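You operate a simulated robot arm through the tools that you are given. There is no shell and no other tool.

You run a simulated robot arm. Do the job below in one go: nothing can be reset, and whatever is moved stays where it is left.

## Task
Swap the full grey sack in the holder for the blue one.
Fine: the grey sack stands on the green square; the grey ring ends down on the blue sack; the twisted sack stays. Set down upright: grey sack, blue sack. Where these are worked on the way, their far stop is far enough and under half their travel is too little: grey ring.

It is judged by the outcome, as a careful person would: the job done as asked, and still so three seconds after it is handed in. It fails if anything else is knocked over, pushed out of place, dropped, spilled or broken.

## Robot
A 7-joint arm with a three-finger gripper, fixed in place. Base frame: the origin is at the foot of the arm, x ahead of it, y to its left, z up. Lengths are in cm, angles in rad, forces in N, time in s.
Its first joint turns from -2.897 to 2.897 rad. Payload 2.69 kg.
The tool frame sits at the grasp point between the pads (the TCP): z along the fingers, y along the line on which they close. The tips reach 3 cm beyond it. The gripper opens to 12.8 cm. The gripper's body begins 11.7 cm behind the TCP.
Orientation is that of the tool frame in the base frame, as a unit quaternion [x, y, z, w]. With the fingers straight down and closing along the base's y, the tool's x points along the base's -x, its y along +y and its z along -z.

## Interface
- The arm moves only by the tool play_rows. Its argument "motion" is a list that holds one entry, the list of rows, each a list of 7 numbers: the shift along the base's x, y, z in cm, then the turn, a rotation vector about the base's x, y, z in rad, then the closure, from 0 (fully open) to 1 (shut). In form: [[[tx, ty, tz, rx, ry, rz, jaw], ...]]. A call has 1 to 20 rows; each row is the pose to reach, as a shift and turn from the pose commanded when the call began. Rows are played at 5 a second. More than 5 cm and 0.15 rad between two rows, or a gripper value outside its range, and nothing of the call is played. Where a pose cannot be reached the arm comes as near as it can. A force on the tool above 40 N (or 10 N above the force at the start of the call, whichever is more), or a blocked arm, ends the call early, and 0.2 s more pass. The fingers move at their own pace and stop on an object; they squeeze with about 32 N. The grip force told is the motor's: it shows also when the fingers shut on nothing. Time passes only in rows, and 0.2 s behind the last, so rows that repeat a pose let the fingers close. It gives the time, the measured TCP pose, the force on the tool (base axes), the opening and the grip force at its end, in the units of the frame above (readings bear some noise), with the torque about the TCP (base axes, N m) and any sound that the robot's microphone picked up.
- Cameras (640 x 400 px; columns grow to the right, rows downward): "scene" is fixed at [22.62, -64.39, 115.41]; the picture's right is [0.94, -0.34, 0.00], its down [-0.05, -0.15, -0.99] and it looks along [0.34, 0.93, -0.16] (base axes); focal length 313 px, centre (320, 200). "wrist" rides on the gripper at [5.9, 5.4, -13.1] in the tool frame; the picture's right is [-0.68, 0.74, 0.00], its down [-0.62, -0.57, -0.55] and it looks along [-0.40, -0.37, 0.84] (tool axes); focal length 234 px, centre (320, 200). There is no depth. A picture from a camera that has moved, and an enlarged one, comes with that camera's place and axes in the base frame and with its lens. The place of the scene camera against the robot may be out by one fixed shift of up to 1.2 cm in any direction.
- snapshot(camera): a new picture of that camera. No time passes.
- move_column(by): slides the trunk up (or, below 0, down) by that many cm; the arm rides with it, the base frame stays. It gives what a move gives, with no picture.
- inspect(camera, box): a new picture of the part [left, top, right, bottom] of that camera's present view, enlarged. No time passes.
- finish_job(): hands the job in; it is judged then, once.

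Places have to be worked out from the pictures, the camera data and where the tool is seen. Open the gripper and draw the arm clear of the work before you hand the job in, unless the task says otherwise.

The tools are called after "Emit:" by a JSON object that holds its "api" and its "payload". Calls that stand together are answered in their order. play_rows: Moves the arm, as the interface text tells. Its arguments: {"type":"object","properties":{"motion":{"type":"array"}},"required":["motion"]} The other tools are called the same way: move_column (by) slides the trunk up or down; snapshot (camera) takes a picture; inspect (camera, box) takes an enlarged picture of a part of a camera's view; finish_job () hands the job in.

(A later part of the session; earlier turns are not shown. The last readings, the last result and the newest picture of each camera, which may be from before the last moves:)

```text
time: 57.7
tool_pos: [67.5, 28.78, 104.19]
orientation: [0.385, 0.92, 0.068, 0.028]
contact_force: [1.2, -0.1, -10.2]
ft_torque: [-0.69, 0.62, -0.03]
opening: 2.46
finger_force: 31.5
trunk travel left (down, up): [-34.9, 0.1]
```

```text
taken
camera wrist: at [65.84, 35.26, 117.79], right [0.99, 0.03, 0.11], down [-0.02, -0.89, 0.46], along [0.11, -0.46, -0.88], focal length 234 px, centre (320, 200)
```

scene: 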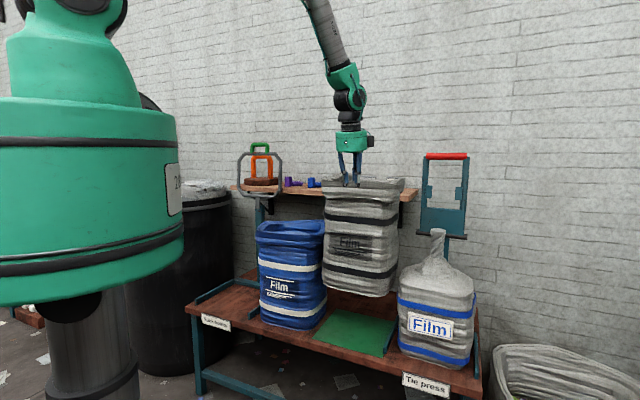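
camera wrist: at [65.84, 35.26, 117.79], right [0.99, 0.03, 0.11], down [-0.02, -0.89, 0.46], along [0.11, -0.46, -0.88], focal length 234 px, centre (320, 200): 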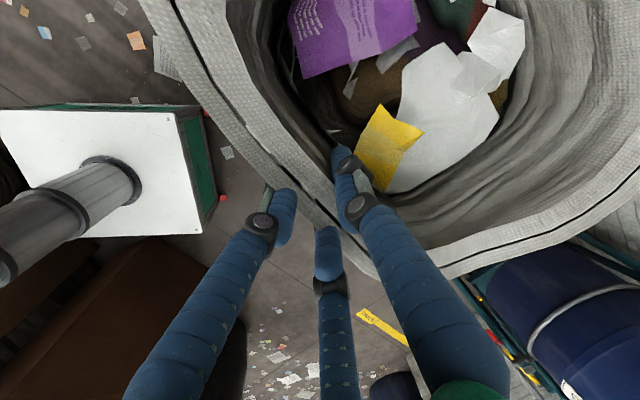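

I zoom in to check the gap between the grey sack and its neighbours before going lower.

Emit:
{"api": "inspect", "payload": {"camera": "scene", "box": [250, 170, 410, 340]}}

Emit:
{"api": "inspect", "payload": {"camera": "scene", "box": [380, 220, 490, 370]}}

```text
2.35 times, centred on (330, 255) of scene
camera zoom: at [22.62, -64.39, 115.41], right [0.94, -0.34, 0.0], down [-0.05, -0.15, -0.99], along [0.34, 0.93, -0.16], focal length 737 px, centre (296, 71)
```

zoom: 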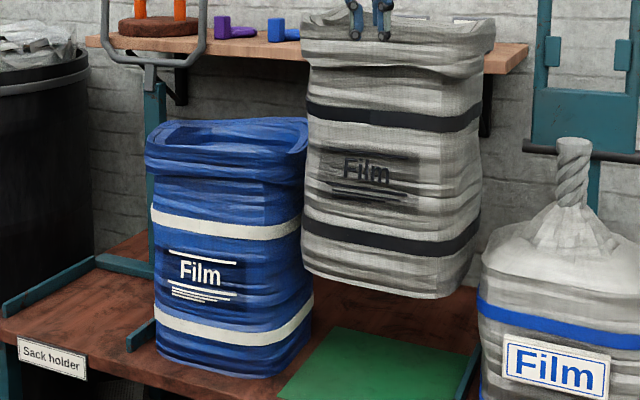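

```text
2.67 times, centred on (435, 295) of scene
camera zoom: at [22.62, -64.39, 115.41], right [0.94, -0.34, 0.0], down [-0.05, -0.15, -0.99], along [0.34, 0.93, -0.16], focal length 836 px, centre (13, -53)
```

zoom: 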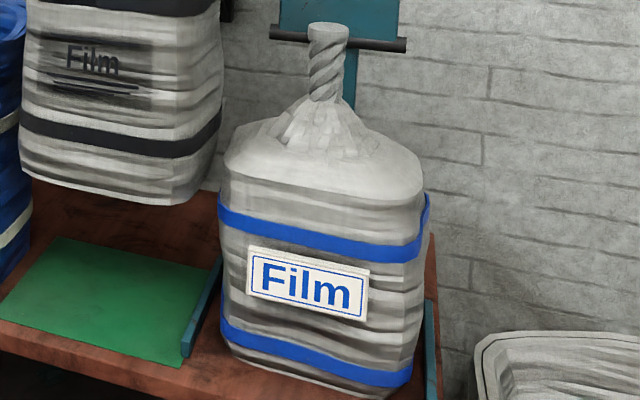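

Gaps look fine: about 2–3 cm to the blue sack and to the press guide. I lower to just above the bench.

Emit:
{"api": "play_rows", "payload": {"motion": [[[0, 0, -2, 0, 0, 0, 1], [0, 0, -5, 0, 0, 0, 1], [0, 0, -8, 0, 0, 0, 1], [0, 0, -11, 0, 0, 0, 1], [0, 0, -14, 0, 0, 0, 1], [0, 0, -16, 0, 0, 0, 1], [0, 0, -17, 0, 0, 0, 1], [0, 0, -17, 0, 0, 0, 1]]]}}

Emit:
{"api": "inspect", "payload": {"camera": "scene", "box": [250, 200, 430, 370]}}

```text
time: 59.5
tool_pos: [67.36, 28.52, 87.16]
orientation: [0.384, 0.92, 0.068, 0.028]
contact_force: [0.0, 0.0, -10.7]
ft_torque: [-0.72, 0.69, -0.02]
opening: 2.45
finger_force: 32.1
trunk travel left (down, up): [-34.9, 0.1]
```

```text
2.35 times, centred on (340, 285) of scene
camera zoom: at [22.62, -64.39, 115.41], right [0.94, -0.34, 0.0], down [-0.05, -0.15, -0.99], along [0.34, 0.93, -0.16], focal length 737 px, centre (273, 0)
```

zoom: 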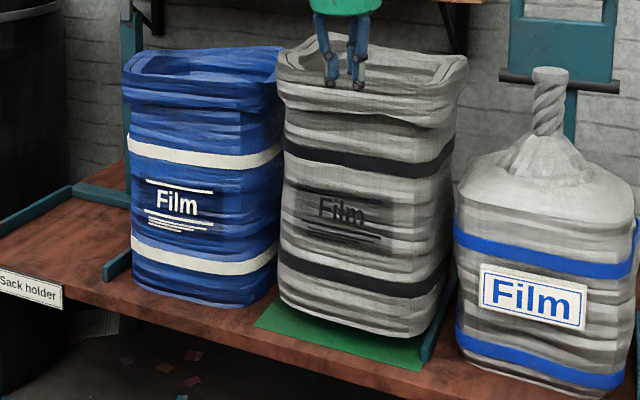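

It hovers about 4 cm above the square. I lower slowly until the load comes off.

Emit:
{"api": "play_rows", "payload": {"motion": [[[0, 0, -0.7, 0, 0, 0, 1], [0, 0, -1.4, 0, 0, 0, 1], [0, 0, -2.1, 0, 0, 0, 1], [0, 0, -2.8, 0, 0, 0, 1], [0, 0, -3.3, 0, 0, 0, 1]]]}}

Emit:
{"api": "inspect", "payload": {"camera": "scene", "box": [280, 270, 430, 370]}}

```text
time: 60.5
tool_pos: [67.94, 29.03, 84.99]
orientation: [0.383, 0.92, 0.071, 0.029]
contact_force: [-3.1, 6.3, 11.8]
ft_torque: [0.05, 0.03, 0.26]
opening: 2.53
finger_force: 32.0
trunk travel left (down, up): [-34.9, 0.1]
stopped in row 4: the force on the tool passed its limit at 43 N (the readings are from after the stop); the commanded pose is now the measured one
```

```text
4.00 times, centred on (355, 320) of scene
camera zoom: at [22.62, -64.39, 115.41], right [0.94, -0.34, 0.0], down [-0.05, -0.15, -0.99], along [0.34, 0.93, -0.16], focal length 1254 px, centre (180, -280)
```

zoom: 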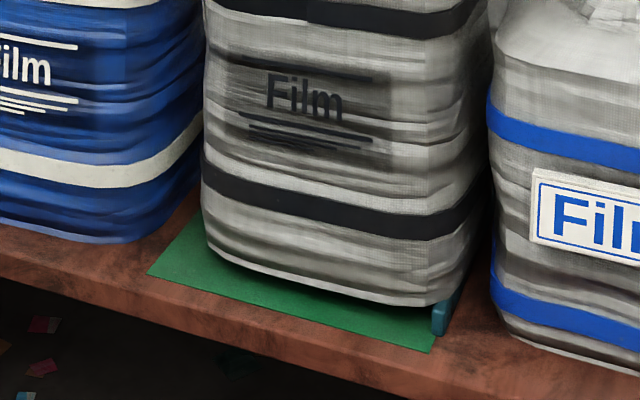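

Contact came 2 cm too high, and the press guide bar is hidden by the sack's right foot: it is sitting on the bar's edge. I raise it, shift 2 cm away from the press and 1.5 cm toward the robot, and try again.

Emit:
{"api": "play_rows", "payload": {"motion": [[[0, 0, 1, 0, 0, 0, 1], [0, 0, 2.5, 0, 0, 0, 1], [-0.8, 0.1, 3, 0, 0, 0, 1], [-1.6, 0.2, 3, 0, 0, 0, 1], [-2.4, 0.4, 3, 0, 0, 0, 1], [-2.4, 0.4, 3, 0, 0, 0, 1]]]}}

Emit:
{"api": "inspect", "payload": {"camera": "scene", "box": [250, 200, 430, 370]}}

Emit:
{"api": "inspect", "payload": {"camera": "scene", "box": [280, 270, 430, 370]}}

Emit:
{"api": "snapshot", "payload": {"camera": "wrist"}}

```text
time: 61.9
tool_pos: [65.27, 29.43, 87.98]
orientation: [0.385, 0.92, 0.07, 0.029]
contact_force: [0.3, 0.4, -9.1]
ft_torque: [-0.65, 0.74, 0.0]
opening: 2.48
finger_force: 31.7
trunk travel left (down, up): [-34.9, 0.1]
```

```text
2.35 times, centred on (340, 285) of scene
camera zoom: at [22.62, -64.39, 115.41], right [0.94, -0.34, 0.0], down [-0.05, -0.15, -0.99], along [0.34, 0.93, -0.16], focal length 737 px, centre (273, 0)
```

zoom: 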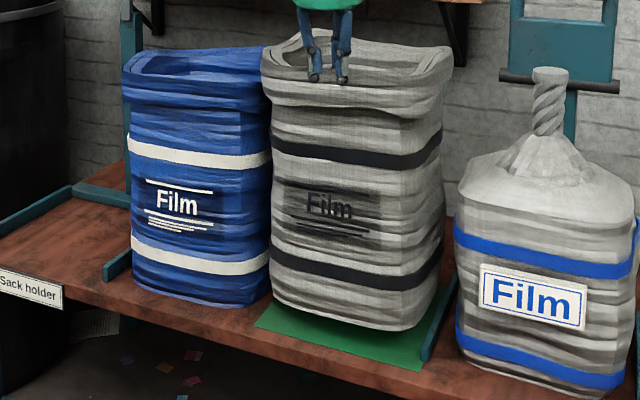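

```text
4.00 times, centred on (355, 320) of scene
camera zoom: at [22.62, -64.39, 115.41], right [0.94, -0.34, 0.0], down [-0.05, -0.15, -0.99], along [0.34, 0.93, -0.16], focal length 1254 px, centre (180, -280)
```

zoom: 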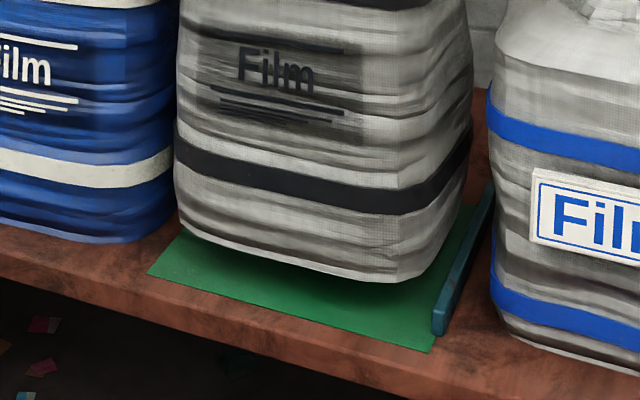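

```text
taken
camera wrist: at [63.49, 35.78, 101.59], right [0.99, 0.03, 0.11], down [-0.02, -0.89, 0.46], along [0.11, -0.46, -0.88], focal length 234 px, centre (320, 200)
```

wrist: 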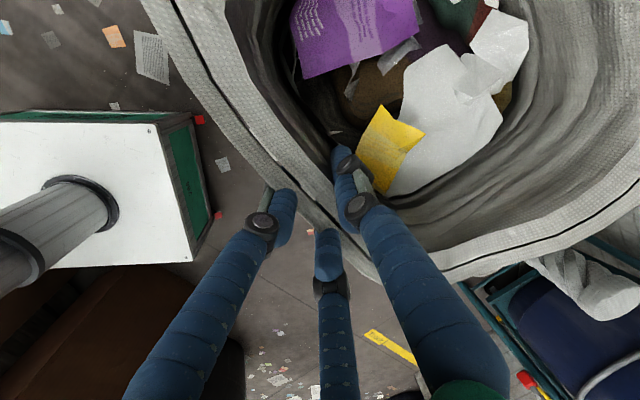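

The guide bar is now clear and the sack hovers over the square. I shift 0.8 cm back toward the middle and lower gently.

Emit:
{"api": "play_rows", "payload": {"motion": [[[0.45, -0.1, 0, 0, 0, 0, 1], [0.9, -0.2, -0.8, 0, 0, 0, 1], [0.9, -0.2, -1.8, 0, 0, 0, 1], [0.9, -0.2, -2.6, 0, 0, 0, 1], [0.9, -0.2, -3.2, 0, 0, 0, 1], [0.9, -0.2, -3.6, 0, 0, 0, 1], [0.9, -0.2, -4.0, 0, 0, 0, 1]]]}}

Emit:
{"api": "inspect", "payload": {"camera": "scene", "box": [280, 270, 430, 370]}}

```text
time: 63.5
tool_pos: [66.22, 29.19, 84.01]
orientation: [0.383, 0.92, 0.07, 0.03]
contact_force: [-5.8, 9.9, 25.8]
ft_torque: [-0.23, -0.43, 0.42]
opening: 2.56
finger_force: 31.8
trunk travel left (down, up): [-34.9, 0.1]
```

```text
4.00 times, centred on (355, 320) of scene
camera zoom: at [22.62, -64.39, 115.41], right [0.94, -0.34, 0.0], down [-0.05, -0.15, -0.99], along [0.34, 0.93, -0.16], focal length 1254 px, centre (180, -280)
```

zoom: 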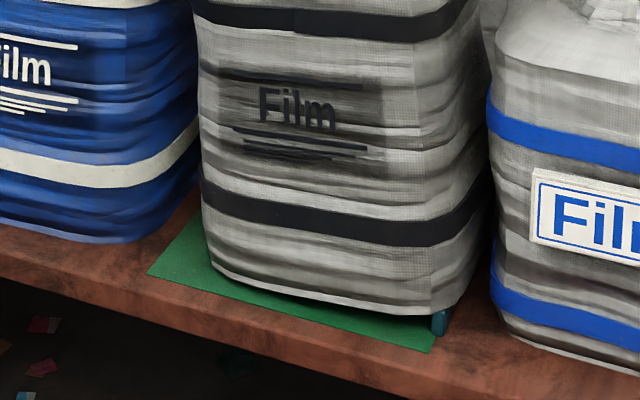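

The base has drifted right relative to the grip on contact. I look at the whole sack to understand.

Emit:
{"api": "inspect", "payload": {"camera": "scene", "box": [250, 200, 430, 370]}}

Emit:
{"api": "snapshot", "payload": {"camera": "wrist"}}

```text
2.35 times, centred on (340, 285) of scene
camera zoom: at [22.62, -64.39, 115.41], right [0.94, -0.34, 0.0], down [-0.05, -0.15, -0.99], along [0.34, 0.93, -0.16], focal length 737 px, centre (273, 0)
```

zoom: 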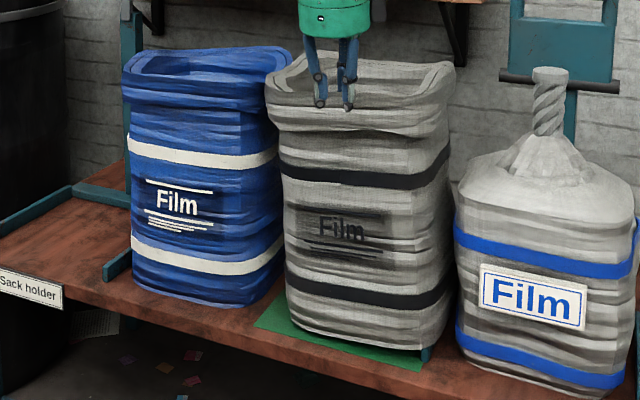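

```text
taken
camera wrist: at [64.38, 35.57, 97.7], right [0.99, 0.03, 0.11], down [-0.03, -0.89, 0.46], along [0.12, -0.46, -0.88], focal length 234 px, centre (320, 200)
```

wrist: 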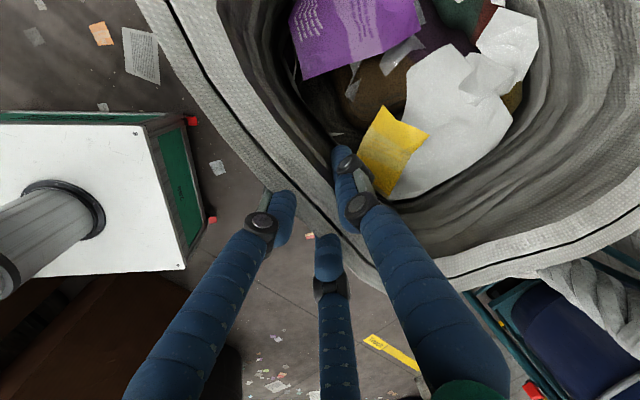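

The base sits about 1–2 cm too far right and 2 cm too deep, likely on the guide bar, and the hanging sack is rolled a few degrees. I lift, roll it upright, shift 1.8 cm left and 2 cm toward the robot, then lower again.

Emit:
{"api": "play_rows", "payload": {"motion": [[[0, 0, 1, 0, 0, 0, 1], [0, 0, 2.5, -0.01, -0.01, 0, 1], [0, 0, 4, -0.02, -0.02, 0, 1], [-0.9, 0, 4, -0.03, -0.03, 0, 1], [-1.8, -0.1, 4, -0.035, -0.035, 0, 1], [-2.7, -0.1, 4, -0.035, -0.035, 0, 1], [-2.7, -0.1, 4, -0.035, -0.035, 0, 1]]]}}

Emit:
{"api": "inspect", "payload": {"camera": "scene", "box": [250, 200, 430, 370]}}

Emit:
{"api": "inspect", "payload": {"camera": "scene", "box": [280, 270, 430, 370]}}

```text
time: 65.1
tool_pos: [63.44, 29.07, 87.82]
orientation: [0.382, 0.921, 0.061, 0.051]
contact_force: [0.0, -0.4, -10.5]
ft_torque: [-0.57, 0.86, 0.0]
opening: 2.47
finger_force: 32.1
trunk travel left (down, up): [-34.9, 0.1]
```

```text
2.35 times, centred on (340, 285) of scene
camera zoom: at [22.62, -64.39, 115.41], right [0.94, -0.34, 0.0], down [-0.05, -0.15, -0.99], along [0.34, 0.93, -0.16], focal length 737 px, centre (273, 0)
```

zoom: 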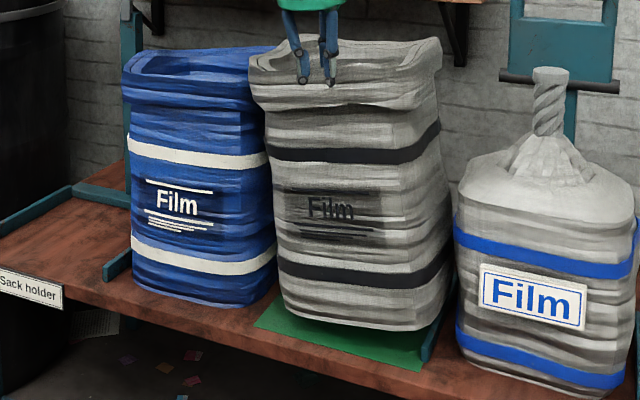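

```text
4.00 times, centred on (355, 320) of scene
camera zoom: at [22.62, -64.39, 115.41], right [0.94, -0.34, 0.0], down [-0.05, -0.15, -0.99], along [0.34, 0.93, -0.16], focal length 1254 px, centre (180, -280)
```

zoom: 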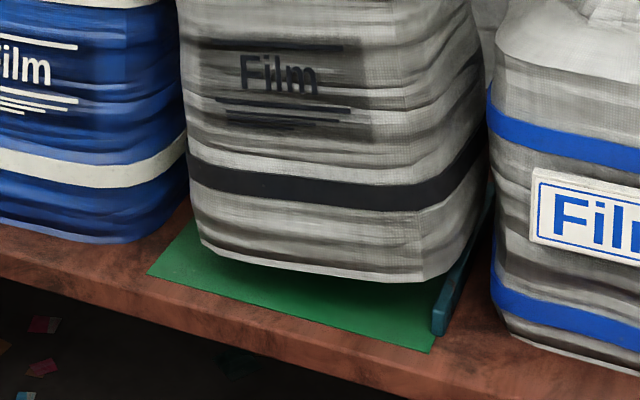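

The bands' slope shows I over-rolled it; the real tilt is front-to-back (far foot edge low). I undo the roll and pitch the tool a little further instead.

Emit:
{"api": "play_rows", "payload": {"motion": [[[0, 0, 0, 0.03, -0.007, 0, 1], [0, 0, 0, 0.06, -0.014, 0, 1], [0, 0, 0, 0.092, -0.022, 0, 1], [0, 0, 0, 0.092, -0.022, 0, 1]]]}}

Emit:
{"api": "inspect", "payload": {"camera": "scene", "box": [250, 200, 430, 370]}}

Emit:
{"api": "inspect", "payload": {"camera": "scene", "box": [280, 270, 430, 370]}}

```text
time: 66.1
tool_pos: [63.49, 29.06, 87.92]
orientation: [0.384, 0.916, 0.106, 0.044]
contact_force: [-0.2, -0.3, -10.2]
ft_torque: [-0.67, 0.91, 0.01]
opening: 2.5
finger_force: 31.9
trunk travel left (down, up): [-34.9, 0.1]
```

```text
2.35 times, centred on (340, 285) of scene
camera zoom: at [22.62, -64.39, 115.41], right [0.94, -0.34, 0.0], down [-0.05, -0.15, -0.99], along [0.34, 0.93, -0.16], focal length 737 px, centre (273, 0)
```

zoom: 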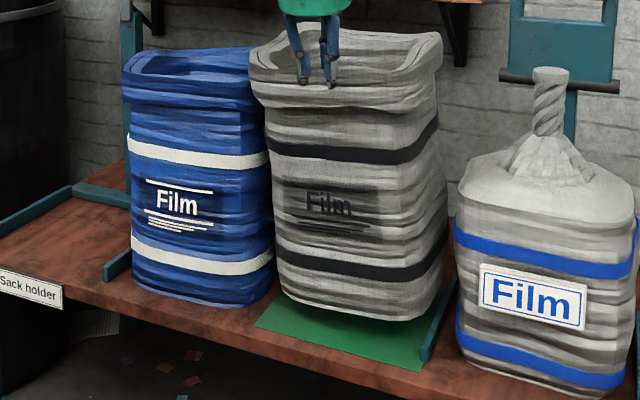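

```text
4.00 times, centred on (355, 320) of scene
camera zoom: at [22.62, -64.39, 115.41], right [0.94, -0.34, 0.0], down [-0.05, -0.15, -0.99], along [0.34, 0.93, -0.16], focal length 1254 px, centre (180, -280)
```

zoom: 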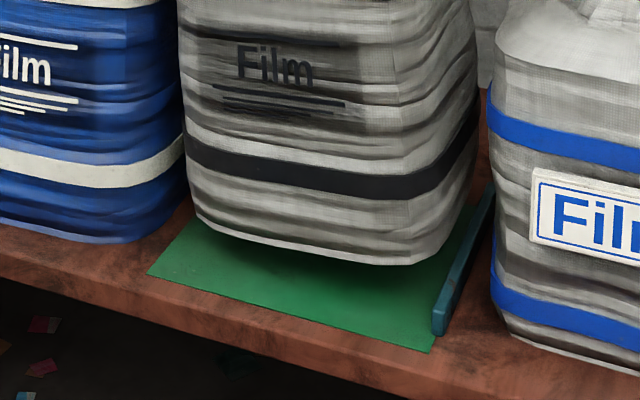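

Now the sack hangs square and upright over the green square. I nudge 0.7 cm toward the robot and lower slowly.

Emit:
{"api": "play_rows", "payload": {"motion": [[[-0.5, -0.5, -0.8, 0, 0, 0, 1], [-0.5, -0.5, -1.8, 0, 0, 0, 1], [-0.5, -0.5, -2.8, 0, 0, 0, 1], [-0.5, -0.5, -3.4, 0, 0, 0, 1], [-0.5, -0.5, -3.8, 0, 0, 0, 1], [-0.5, -0.5, -4.2, 0, 0, 0, 1], [-0.5, -0.5, -4.6, 0, 0, 0, 1]]]}}

Emit:
{"api": "inspect", "payload": {"camera": "scene", "box": [280, 270, 430, 370]}}

```text
time: 67.7
tool_pos: [63.0, 28.67, 83.53]
orientation: [0.383, 0.916, 0.109, 0.046]
contact_force: [-16.7, 7.1, 26.7]
ft_torque: [-0.7, 1.26, -0.03]
opening: 2.52
finger_force: 32.3
trunk travel left (down, up): [-34.9, 0.1]
```

```text
4.00 times, centred on (355, 320) of scene
camera zoom: at [22.62, -64.39, 115.41], right [0.94, -0.34, 0.0], down [-0.05, -0.15, -0.99], along [0.34, 0.93, -0.16], focal length 1254 px, centre (180, -280)
```

zoom: 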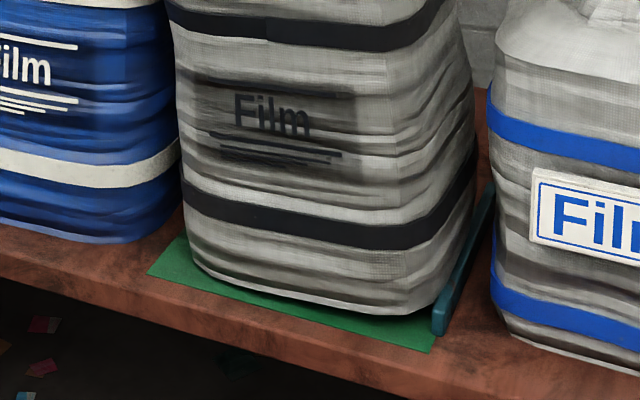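

The sack now stands on the green square with the guide bar clear. I ease off the pressure a little, then open.

Emit:
{"api": "play_rows", "payload": {"motion": [[[0, 0, 0.2, 0, 0, 0, 1], [0, 0, 0.4, 0, 0, 0, 1], [0, 0, 0.4, 0, 0, 0, 1]]]}}

Emit:
{"api": "inspect", "payload": {"camera": "scene", "box": [250, 200, 430, 370]}}

Emit:
{"api": "snapshot", "payload": {"camera": "wrist"}}

```text
time: 68.5
tool_pos: [62.98, 28.52, 83.57]
orientation: [0.384, 0.916, 0.107, 0.044]
contact_force: [0.5, 0.3, -7.9]
ft_torque: [-1.05, 0.39, 0.02]
opening: 2.55
finger_force: 31.6
trunk travel left (down, up): [-34.9, 0.1]
```

```text
2.35 times, centred on (340, 285) of scene
camera zoom: at [22.62, -64.39, 115.41], right [0.94, -0.34, 0.0], down [-0.05, -0.15, -0.99], along [0.34, 0.93, -0.16], focal length 737 px, centre (273, 0)
```

zoom: 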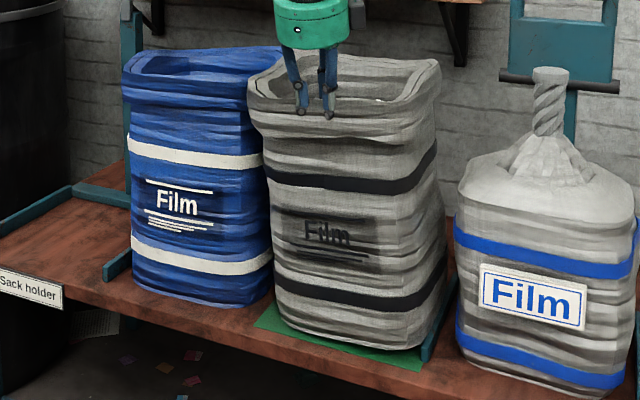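

```text
taken
camera wrist: at [60.46, 34.11, 97.49], right [0.99, 0.02, 0.17], down [-0.05, -0.91, 0.4], along [0.16, -0.41, -0.9], focal length 234 px, centre (320, 200)
```

wrist: 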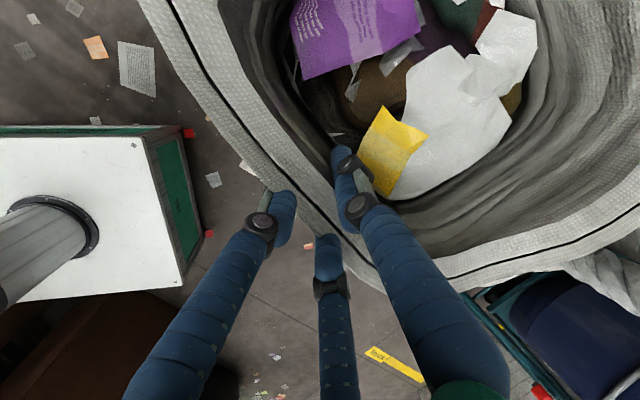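

Almost the whole weight is back on the arm, so contact is right here. I lower 0.3 cm and open the fingers.

Emit:
{"api": "play_rows", "payload": {"motion": [[[0, 0, -0.15, 0, 0, 0, 1], [0, 0, -0.3, 0, 0, 0, 1], [0, 0, -0.3, 0, 0, 0, 0.75], [0, 0, -0.3, 0, 0, 0, 0.6], [0, 0, -0.3, 0, 0, 0, 0.45], [0, 0, -0.3, 0, 0, 0, 0.3], [0, 0, -0.3, 0, 0, 0, 0.3]]]}}

Emit:
{"api": "inspect", "payload": {"camera": "scene", "box": [250, 200, 430, 370]}}

Emit:
{"api": "snapshot", "payload": {"camera": "wrist"}}

```text
time: 70.1
tool_pos: [62.97, 28.55, 83.38]
orientation: [0.384, 0.916, 0.107, 0.046]
contact_force: [0.2, 0.3, 0.4]
ft_torque: [0.02, -0.01, 0.0]
opening: 8.97
finger_force: 0.1
trunk travel left (down, up): [-34.9, 0.1]
```

```text
2.35 times, centred on (340, 285) of scene
camera zoom: at [22.62, -64.39, 115.41], right [0.94, -0.34, 0.0], down [-0.05, -0.15, -0.99], along [0.34, 0.93, -0.16], focal length 737 px, centre (273, 0)
```

zoom: 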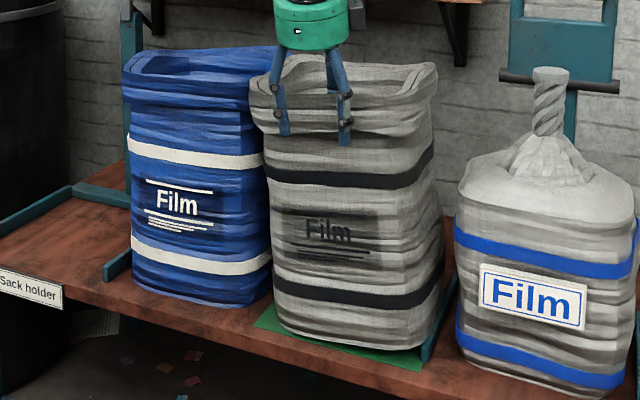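

```text
taken
camera wrist: at [60.46, 34.2, 97.31], right [0.99, 0.02, 0.17], down [-0.05, -0.91, 0.4], along [0.16, -0.41, -0.9], focal length 234 px, centre (320, 200)
```

wrist: 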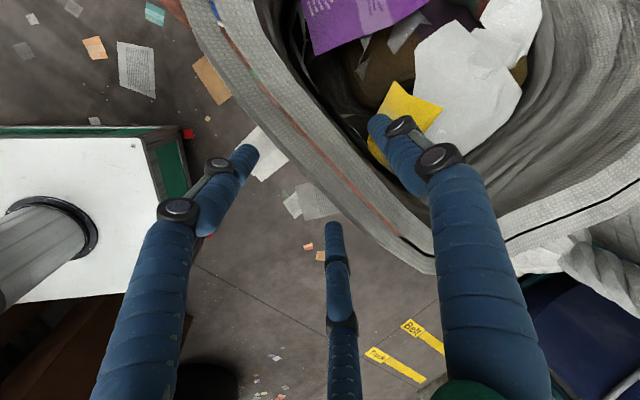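

The sack stands free. I withdraw upward and check how it stands on the square.

Emit:
{"api": "play_rows", "payload": {"motion": [[[-0.1, -0.1, 1.5, 0, 0, 0, 0.3], [-0.3, -0.3, 4, 0, 0, 0, 0.3], [-0.5, -0.5, 7, 0, 0, 0, 0.3], [-0.7, -0.7, 10, -0.04, 0.04, 0, 0.3], [-0.7, -0.7, 14, -0.1, 0.1, 0, 0.3], [-0.7, -0.7, 18, -0.16, 0.16, 0, 0.3]]]}}

Emit:
{"api": "inspect", "payload": {"camera": "scene", "box": [250, 200, 430, 370]}}

Emit:
{"api": "inspect", "payload": {"camera": "scene", "box": [280, 270, 430, 370]}}

Emit:
{"api": "snapshot", "payload": {"camera": "wrist"}}

```text
time: 71.5
tool_pos: [62.15, 27.71, 101.42]
orientation: [0.387, 0.922, 0.001, 0.002]
contact_force: [-0.5, 1.4, -0.5]
ft_torque: [0.04, -0.06, 0.0]
opening: 8.95
finger_force: 0.1
trunk travel left (down, up): [-34.9, 0.1]
```

```text
2.35 times, centred on (340, 285) of scene
camera zoom: at [22.62, -64.39, 115.41], right [0.94, -0.34, 0.0], down [-0.05, -0.15, -0.99], along [0.34, 0.93, -0.16], focal length 737 px, centre (273, 0)
```

zoom: 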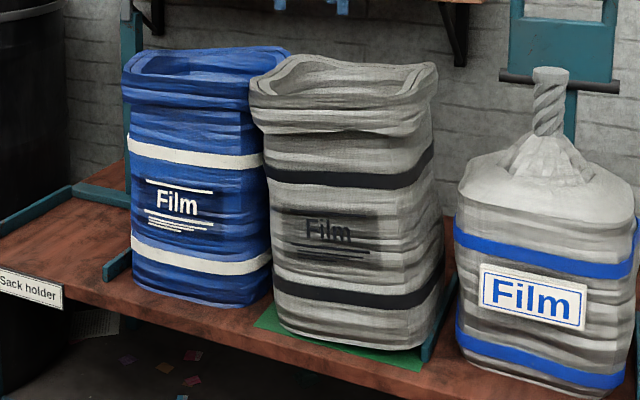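

```text
4.00 times, centred on (355, 320) of scene
camera zoom: at [22.62, -64.39, 115.41], right [0.94, -0.34, 0.0], down [-0.05, -0.15, -0.99], along [0.34, 0.93, -0.16], focal length 1254 px, centre (180, -280)
```

zoom: 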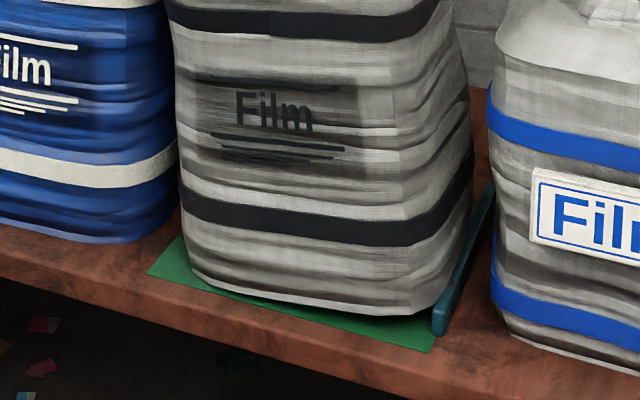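

```text
taken
camera wrist: at [61.85, 35.58, 114.49], right [1.0, 0.03, 0.0], down [0.03, -0.84, 0.55], along [0.02, -0.55, -0.84], focal length 234 px, centre (320, 200)
```

wrist: 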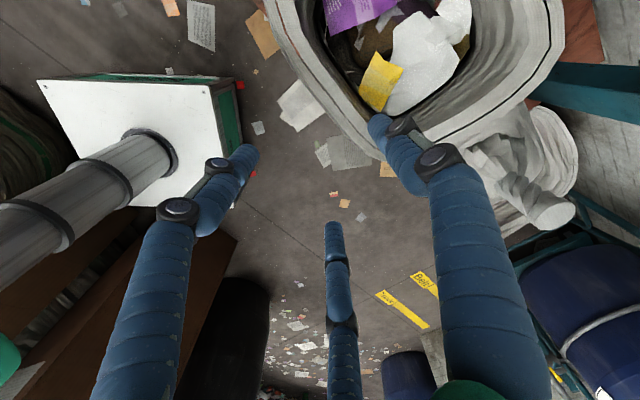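

The sack stands by itself. I check the foot closely for flatness and clearance from the guide bar.

Emit:
{"api": "inspect", "payload": {"camera": "scene", "box": [315, 310, 405, 365]}}

Emit:
{"api": "inspect", "payload": {"camera": "scene", "box": [300, 200, 400, 300]}}

```text
7.11 times, centred on (360, 338) of scene
camera zoom: at [22.62, -64.39, 115.41], right [0.94, -0.34, 0.0], down [-0.05, -0.15, -0.99], along [0.34, 0.93, -0.16], focal length 2228 px, centre (36, -778)
```

zoom: 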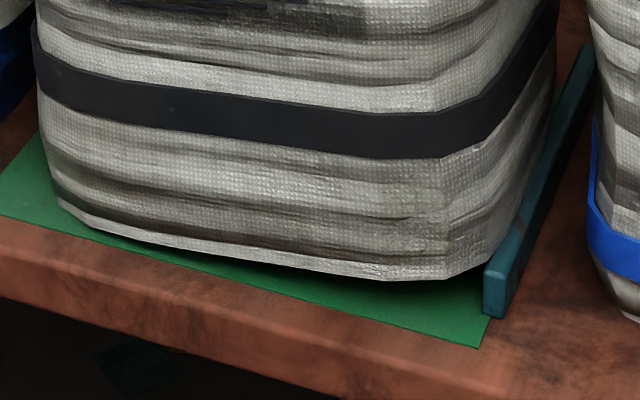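

```text
4.00 times, centred on (350, 250) of scene
camera zoom: at [22.62, -64.39, 115.41], right [0.94, -0.34, 0.0], down [-0.05, -0.15, -0.99], along [0.34, 0.93, -0.16], focal length 1254 px, centre (200, 0)
```

zoom: 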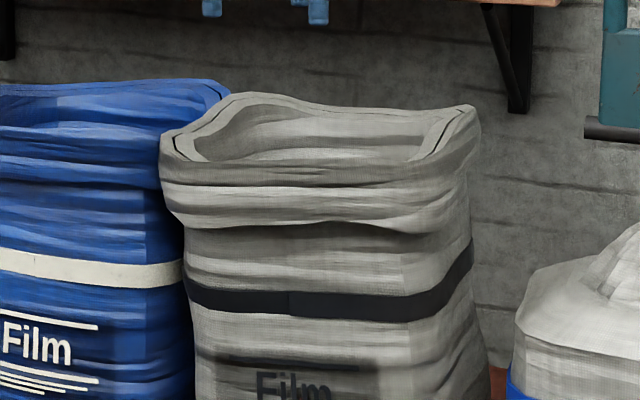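

The foot's right edge is propped on the guide bar by about 1 cm, so it isn't flat. I regrip in the same pose, lift slightly, shift about 1.2 cm left and set it down again.

Emit:
{"api": "play_rows", "payload": {"motion": [[[0.2, 0.2, -2, 0.05, -0.05, 0, 0.3], [0.4, 0.4, -5, 0.11, -0.11, 0, 0.3], [0.5, 0.5, -8, 0.16, -0.16, 0, 0.3], [0.6, 0.6, -11, 0.16, -0.16, 0, 0.3], [0.6, 0.6, -14, 0.16, -0.16, 0, 0.3], [0.7, 0.7, -17, 0.16, -0.16, 0, 0.3], [0.7, 0.7, -18.5, 0.16, -0.16, 0, 0.3], [0.7, 0.7, -18.5, 0.16, -0.16, 0, 0.3]]]}}

Emit:
{"api": "snapshot", "payload": {"camera": "wrist"}}

```text
time: 73.3
tool_pos: [62.96, 28.51, 82.75]
orientation: [0.384, 0.916, 0.107, 0.045]
contact_force: [0.0, 0.3, 0.1]
ft_torque: [-0.02, 0.01, 0.0]
opening: 8.96
finger_force: 0.1
trunk travel left (down, up): [-34.9, 0.1]
```

```text
taken
camera wrist: at [60.41, 34.16, 96.64], right [0.99, 0.02, 0.17], down [-0.05, -0.91, 0.4], along [0.16, -0.41, -0.9], focal length 234 px, centre (320, 200)
```

wrist: 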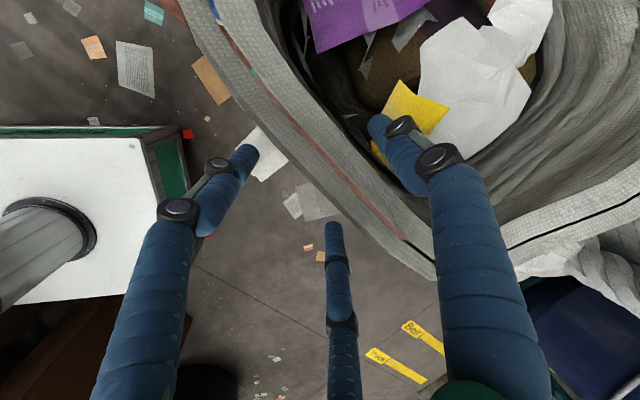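

Back in place with no contact. I close, lift 2 cm, shift left, and lower.

Emit:
{"api": "play_rows", "payload": {"motion": [[[0, 0, 0, 0, 0, 0, 0.6], [0, 0, 0, 0, 0, 0, 1], [0, 0, 0, 0, 0, 0, 1], [0, 0, 0.7, 0, 0, 0, 1], [0, 0, 1.6, 0, 0, 0, 1], [0, 0, 2.6, 0, 0, 0, 1], [0, 0, 2.6, 0, 0, 0, 1]]]}}

Emit:
{"api": "inspect", "payload": {"camera": "scene", "box": [250, 200, 430, 370]}}

Emit:
{"api": "inspect", "payload": {"camera": "scene", "box": [315, 310, 405, 365]}}

```text
time: 74.9
tool_pos: [62.91, 28.45, 85.42]
orientation: [0.385, 0.916, 0.107, 0.044]
contact_force: [-0.6, -0.8, -8.5]
ft_torque: [-0.71, 0.92, 0.0]
opening: 2.63
finger_force: 31.9
trunk travel left (down, up): [-34.9, 0.1]
```

```text
2.35 times, centred on (340, 285) of scene
camera zoom: at [22.62, -64.39, 115.41], right [0.94, -0.34, 0.0], down [-0.05, -0.15, -0.99], along [0.34, 0.93, -0.16], focal length 737 px, centre (273, 0)
```

zoom: 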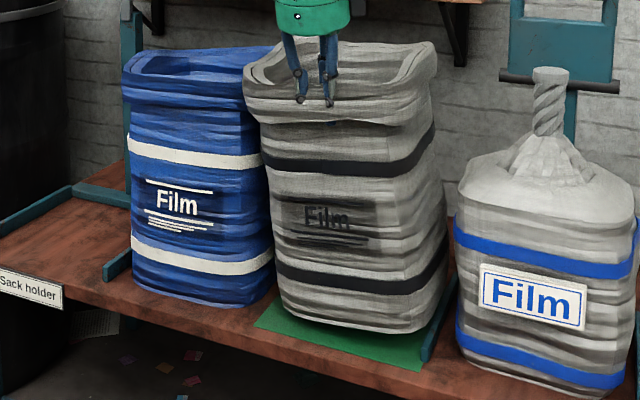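

```text
7.11 times, centred on (360, 338) of scene
camera zoom: at [22.62, -64.39, 115.41], right [0.94, -0.34, 0.0], down [-0.05, -0.15, -0.99], along [0.34, 0.93, -0.16], focal length 2228 px, centre (36, -778)
```

zoom: 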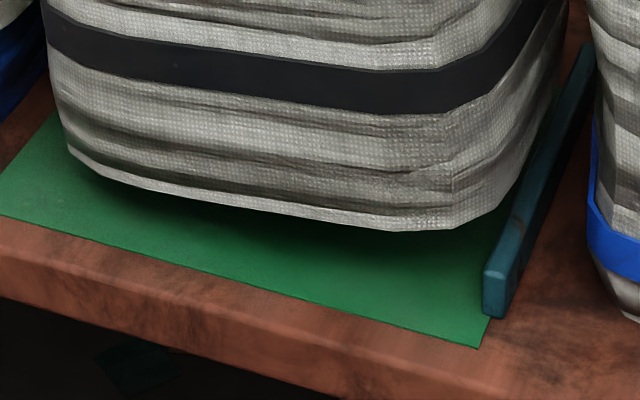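

It hangs with the right side a touch high. I roll it level, shift about 0.6 cm left, and lower.

Emit:
{"api": "play_rows", "payload": {"motion": [[[-0.2, 0.2, 0, 0.01, 0.01, 0, 1], [-0.4, 0.4, 0, 0.02, 0.02, 0, 1], [-0.45, 0.45, -0.7, 0.02, 0.02, 0, 1], [-0.45, 0.45, -1.3, 0.02, 0.02, 0, 1], [-0.45, 0.45, -1.8, 0.02, 0.02, 0, 1], [-0.45, 0.45, -2.2, 0.02, 0.02, 0, 1], [-0.45, 0.45, -2.5, 0.02, 0.02, 0, 1]]]}}

Emit:
{"api": "inspect", "payload": {"camera": "scene", "box": [315, 310, 405, 365]}}

```text
time: 76.5
tool_pos: [62.57, 28.95, 82.96]
orientation: [0.386, 0.915, 0.113, 0.031]
contact_force: [0.2, 0.3, -9.9]
ft_torque: [-0.72, 0.84, -0.01]
opening: 2.57
finger_force: 31.9
trunk travel left (down, up): [-34.9, 0.1]
```

```text
7.11 times, centred on (360, 338) of scene
camera zoom: at [22.62, -64.39, 115.41], right [0.94, -0.34, 0.0], down [-0.05, -0.15, -0.99], along [0.34, 0.93, -0.16], focal length 2228 px, centre (36, -778)
```

zoom: 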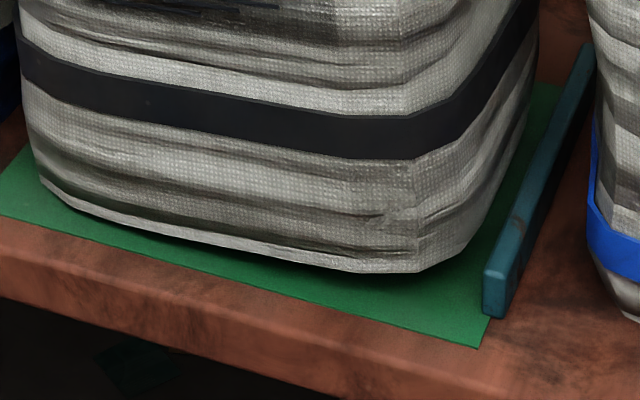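

Clear of the bar now, with green visible on the right. I shift 0.3 cm back right to centre it and lower to contact.

Emit:
{"api": "play_rows", "payload": {"motion": [[[0.15, -0.15, -0.2, 0, 0, 0, 1], [0.2, -0.2, -0.5, 0, 0, 0, 1], [0.2, -0.2, -0.8, 0, 0, 0, 1], [0.2, -0.2, -1.1, 0, 0, 0, 1]]]}}

Emit:
{"api": "inspect", "payload": {"camera": "scene", "box": [315, 310, 405, 365]}}

```text
time: 77.7
tool_pos: [63.4, 28.97, 82.31]
orientation: [0.385, 0.915, 0.116, 0.035]
contact_force: [0.2, -5.2, 13.5]
ft_torque: [-0.53, 1.37, 0.13]
opening: 2.75
finger_force: 31.8
trunk travel left (down, up): [-34.9, 0.1]
stopped in row 4: the force on the tool passed its limit at 40 N (the readings are from after the stop); the commanded pose is now the measured one
```

```text
7.11 times, centred on (360, 338) of scene
camera zoom: at [22.62, -64.39, 115.41], right [0.94, -0.34, 0.0], down [-0.05, -0.15, -0.99], along [0.34, 0.93, -0.16], focal length 2228 px, centre (36, -778)
```

zoom: 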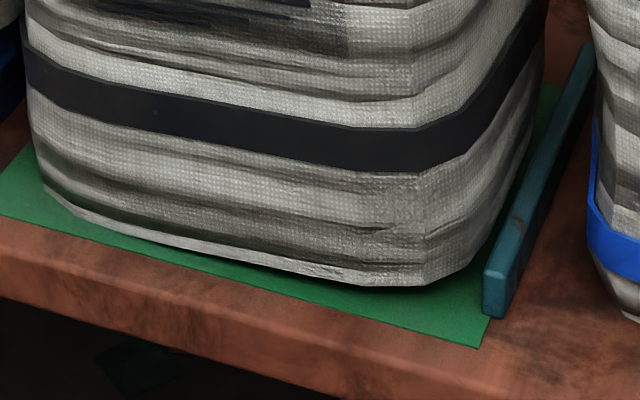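

It's on the square and off the bar. I release here.

Emit:
{"api": "play_rows", "payload": {"motion": [[[0, 0, 0, 0, 0, 0, 0.8], [0, 0, 0, 0, 0, 0, 0.6], [0, 0, 0, 0, 0, 0, 0.45], [0, 0, 0, 0, 0, 0, 0.3], [-0.1, -0.1, 1, 0, 0, 0, 0.3], [-0.3, -0.3, 3.5, 0, 0, 0, 0.3], [-0.5, -0.5, 7, 0, 0, 0, 0.3], [-0.7, -0.7, 11, -0.05, 0.05, 0, 0.3]]]}}

Emit:
{"api": "inspect", "payload": {"camera": "scene", "box": [315, 310, 405, 365]}}

Emit:
{"api": "inspect", "payload": {"camera": "scene", "box": [250, 200, 430, 370]}}

```text
time: 79.5
tool_pos: [62.26, 28.33, 93.1]
orientation: [0.388, 0.918, 0.081, 0.02]
contact_force: [-1.0, -0.2, 0.4]
ft_torque: [0.04, -0.05, -0.01]
opening: 8.97
finger_force: 0.0
trunk travel left (down, up): [-34.9, 0.1]
```

```text
7.11 times, centred on (360, 338) of scene
camera zoom: at [22.62, -64.39, 115.41], right [0.94, -0.34, 0.0], down [-0.05, -0.15, -0.99], along [0.34, 0.93, -0.16], focal length 2228 px, centre (36, -778)
```

zoom: 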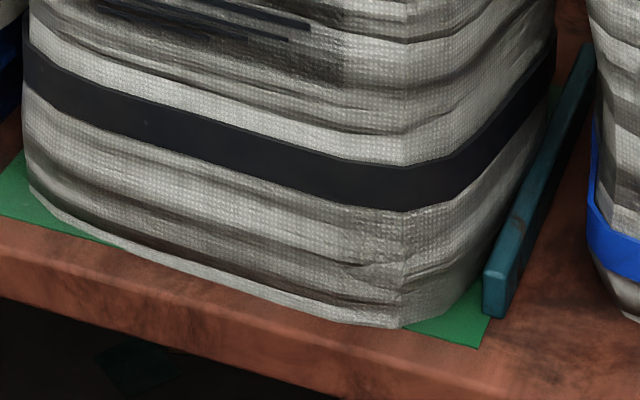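

```text
2.35 times, centred on (340, 285) of scene
camera zoom: at [22.62, -64.39, 115.41], right [0.94, -0.34, 0.0], down [-0.05, -0.15, -0.99], along [0.34, 0.93, -0.16], focal length 737 px, centre (273, 0)
```

zoom: 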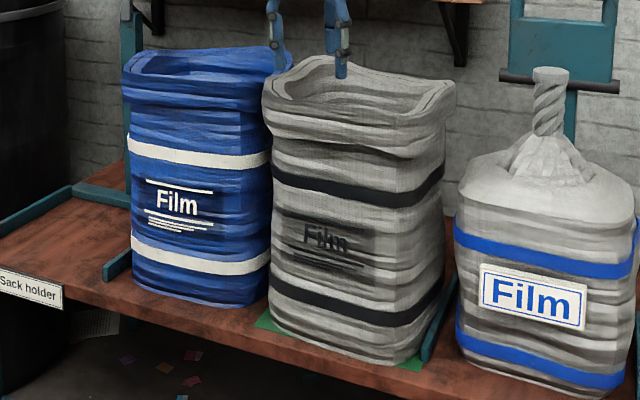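

Now it stands flat, but its near edge is right at the square's near edge. I'll slide it about 2 cm back by a low gentle push with closed fingers on its near face; first I move the hand in front of it.

Emit:
{"api": "play_rows", "payload": {"motion": [[[-1.0, -1.8, 1.5, -0.03, 0.025, 0, 0.3], [-2.8, -4.8, 1.5, -0.07, 0.05, 0, 0.5], [-4.6, -8.0, 0, -0.1, 0.075, 0, 0.8], [-6.3, -10.8, -3, -0.133, 0.1, 0, 1], [-6.3, -10.8, -7, -0.133, 0.1, 0, 1], [-6.3, -10.8, -11, -0.133, 0.1, 0, 1], [-6.3, -10.8, -15, -0.133, 0.1, 0, 1], [-6.3, -10.8, -19, -0.133, 0.1, 0, 1], [-6.3, -10.8, -23, -0.133, 0.1, 0, 1], [-6.3, -10.8, -27, -0.133, 0.1, 0, 1], [-6.3, -10.8, -31, -0.133, 0.1, 0, 1], [-6.3, -10.8, -34, -0.133, 0.1, 0, 1]]]}}

Emit:
{"api": "snapshot", "payload": {"camera": "scene"}}

Emit:
{"api": "snapshot", "payload": {"camera": "wrist"}}

```text
time: 82.1
tool_pos: [56.37, 17.61, 59.38]
orientation: [0.389, 0.921, 0.002, 0.002]
contact_force: [0.0, -0.6, 0.4]
ft_torque: [-0.02, 0.06, 0.01]
opening: 0.2
finger_force: 31.1
trunk travel left (down, up): [-34.9, 0.1]
```

```text
taken
```

scene: 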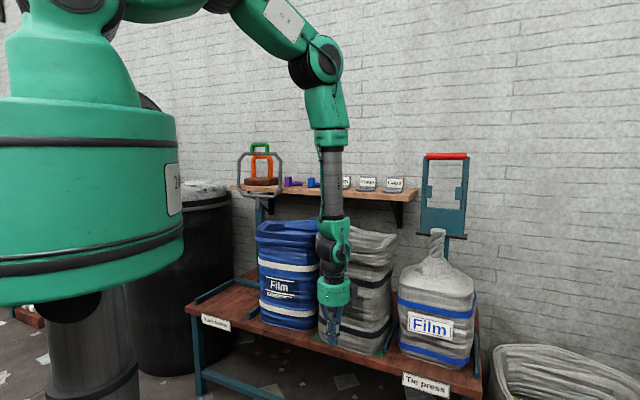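

```text
taken
camera wrist: at [56.03, 25.43, 72.34], right [1.0, 0.03, 0.0], down [0.02, -0.84, 0.55], along [0.02, -0.55, -0.84], focal length 234 px, centre (320, 200)
```

wrist: 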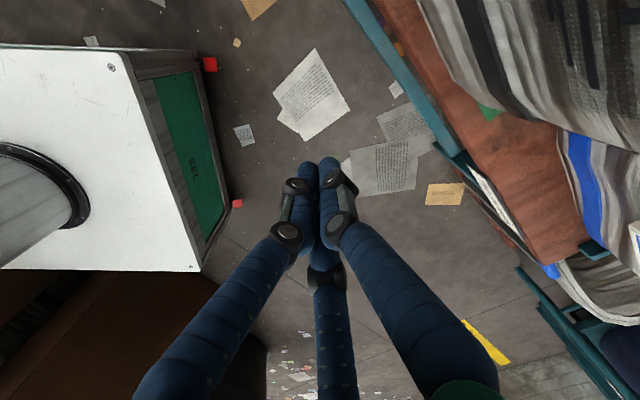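

The hand's body would lead the fingers if kept vertical, so I tilt the tool so its tips point toward the sack and lower to z = 52 before approaching.

Emit:
{"api": "play_rows", "payload": {"motion": [[[0, 0, -1, 0.1, -0.1, 0, 1], [0, 0, -3, 0.2, -0.2, 0, 1], [0, 0, -5, 0.3, -0.3, 0, 1], [0, 0, -7, 0.4, -0.4, 0, 1], [1.5, 1.5, -7.4, 0.42, -0.42, 0, 1], [3.5, 3.5, -7.4, 0.42, -0.42, 0, 1], [5.5, 5.5, -7.4, 0.42, -0.42, 0, 1], [6.5, 6.5, -7.4, 0.42, -0.42, 0, 1]]]}}

Emit:
{"api": "snapshot", "payload": {"camera": "wrist"}}

Emit:
{"api": "inspect", "payload": {"camera": "scene", "box": [270, 250, 430, 370]}}

```text
time: 83.9
tool_pos: [62.77, 23.9, 51.86]
orientation: [0.371, 0.881, 0.272, 0.11]
contact_force: [-0.9, -0.4, -0.4]
ft_torque: [0.03, -0.08, -0.03]
opening: 0.23
finger_force: 31.2
out of reach, approached as far as the arm can: row 2, 3, 4
trunk travel left (down, up): [-34.9, 0.1]
```

```text
taken
camera wrist: at [56.6, 25.99, 65.71], right [0.91, -0.06, 0.41], down [-0.12, -0.98, 0.13], along [0.4, -0.17, -0.9], focal length 234 px, centre (320, 200)
```

wrist: 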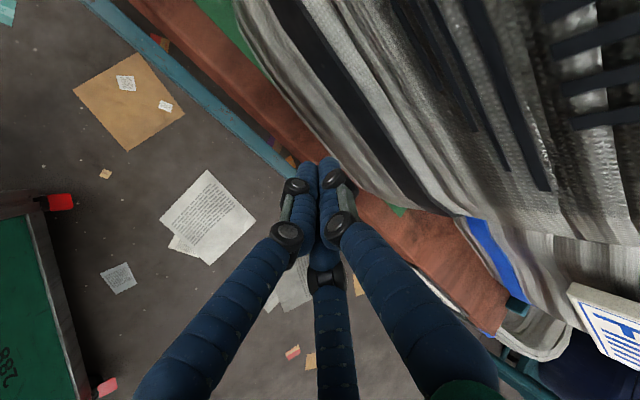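

```text
3.33 times, centred on (350, 310) of scene
camera zoom: at [22.62, -64.39, 115.41], right [0.94, -0.34, 0.0], down [-0.05, -0.15, -0.99], along [0.34, 0.93, -0.16], focal length 1045 px, centre (220, -167)
```

zoom: 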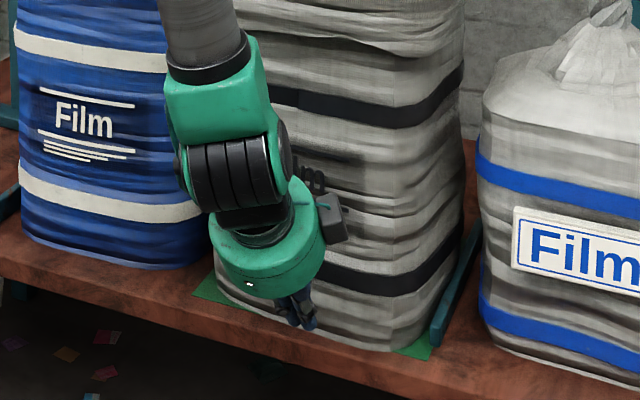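

The fingertips are in front of the middle of the near face, not touching yet. I push forward in small steps.

Emit:
{"api": "play_rows", "payload": {"motion": [[[0.5, 0.5, 0, 0, 0, 0, 1], [1.0, 1.0, 0, 0, 0, 0, 1], [1.5, 1.5, 0, 0, 0, 0, 1], [2.0, 2.0, 0, 0, 0, 0, 1], [2.4, 2.4, 0, 0, 0, 0, 1]]]}}

Emit:
{"api": "inspect", "payload": {"camera": "scene", "box": [270, 250, 430, 370]}}

Emit:
{"api": "snapshot", "payload": {"camera": "wrist"}}

```text
time: 85.1
tool_pos: [65.1, 26.32, 51.79]
orientation: [0.372, 0.881, 0.272, 0.111]
contact_force: [-2.4, -0.8, -0.5]
ft_torque: [0.0, 0.02, -0.01]
opening: 0.2
finger_force: 31.6
trunk travel left (down, up): [-34.9, 0.1]
```

```text
3.33 times, centred on (350, 310) of scene
camera zoom: at [22.62, -64.39, 115.41], right [0.94, -0.34, 0.0], down [-0.05, -0.15, -0.99], along [0.34, 0.93, -0.16], focal length 1045 px, centre (220, -167)
```

zoom: 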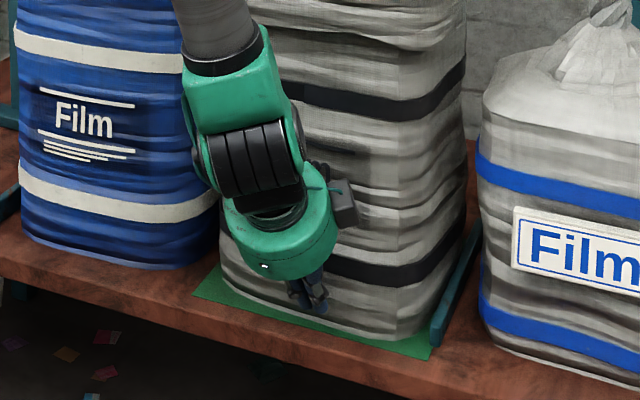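

```text
taken
camera wrist: at [58.98, 28.32, 65.59], right [0.91, -0.06, 0.41], down [-0.12, -0.98, 0.13], along [0.4, -0.17, -0.9], focal length 234 px, centre (320, 200)
```

wrist: 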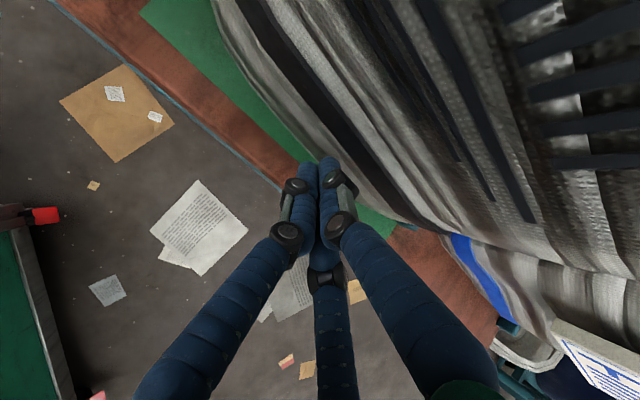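

The sack slid smoothly about 2 cm with very little force and shows green all along its near side. I back off and raise the hand to look again.

Emit:
{"api": "play_rows", "payload": {"motion": [[[-1, -1, 0, 0, 0, 0, 1], [-3, -3, 0, 0, 0, 0, 1], [-6, -6, 0, 0, 0, 0, 1], [-9, -9, 2, -0.05, 0.05, 0, 1], [-10, -10, 6, -0.15, 0.15, 0, 1], [-10, -10, 10, -0.25, 0.25, 0, 1], [-10, -10, 14, -0.35, 0.35, 0, 1], [-10, -10, 18, -0.42, 0.42, 0, 1], [-10, -10, 22, -0.42, 0.42, 0, 1], [-10, -10, 26, -0.42, 0.42, 0, 1], [-10, -10, 30, -0.42, 0.42, 0, 1], [-10, -10, 34, -0.42, 0.42, 0, 1], [-10, -10, 38, -0.42, 0.42, 0, 0.8], [-10, -10, 42, -0.42, 0.42, 0, 0.5], [-10, -10, 46, -0.42, 0.42, 0, 0.3], [-10, -10, 50, -0.42, 0.42, 0, 0.18]]]}}

Emit:
{"api": "inspect", "payload": {"camera": "scene", "box": [250, 200, 430, 370]}}

Emit:
{"api": "inspect", "payload": {"camera": "scene", "box": [315, 310, 405, 365]}}

Emit:
{"api": "snapshot", "payload": {"camera": "wrist"}}

```text
time: 88.5
tool_pos: [55.11, 16.53, 101.96]
orientation: [0.388, 0.921, 0.001, 0.002]
contact_force: [-1.7, 0.0, 0.6]
ft_torque: [0.03, -0.1, -0.01]
opening: 10.52
finger_force: 0.0
out of reach, approached as far as the arm can: row 3
trunk travel left (down, up): [-34.9, 0.1]
```

```text
2.35 times, centred on (340, 285) of scene
camera zoom: at [22.62, -64.39, 115.41], right [0.94, -0.34, 0.0], down [-0.05, -0.15, -0.99], along [0.34, 0.93, -0.16], focal length 737 px, centre (273, 0)
```

zoom: 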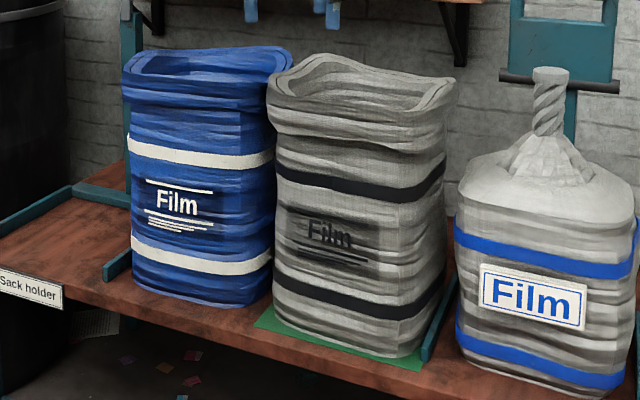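

```text
7.11 times, centred on (360, 338) of scene
camera zoom: at [22.62, -64.39, 115.41], right [0.94, -0.34, 0.0], down [-0.05, -0.15, -0.99], along [0.34, 0.93, -0.16], focal length 2228 px, centre (36, -778)
```

zoom: 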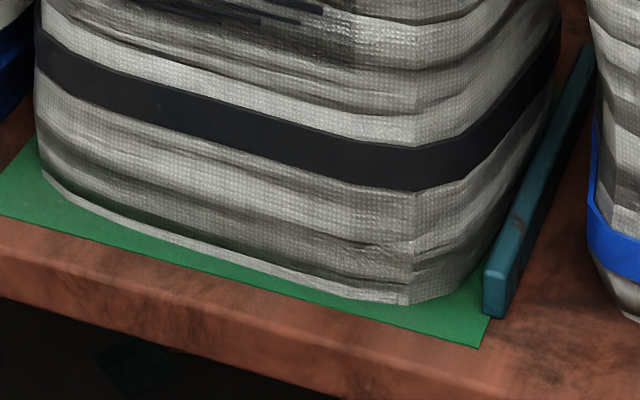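

```text
taken
camera wrist: at [54.76, 24.22, 114.94], right [1.0, 0.03, 0.0], down [0.02, -0.84, 0.55], along [0.02, -0.55, -0.84], focal length 234 px, centre (320, 200)
```

wrist: 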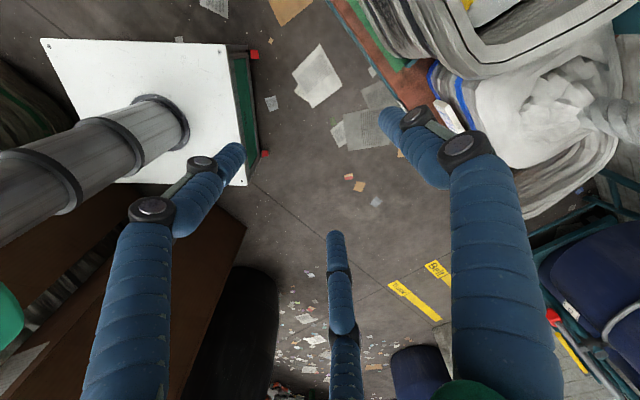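

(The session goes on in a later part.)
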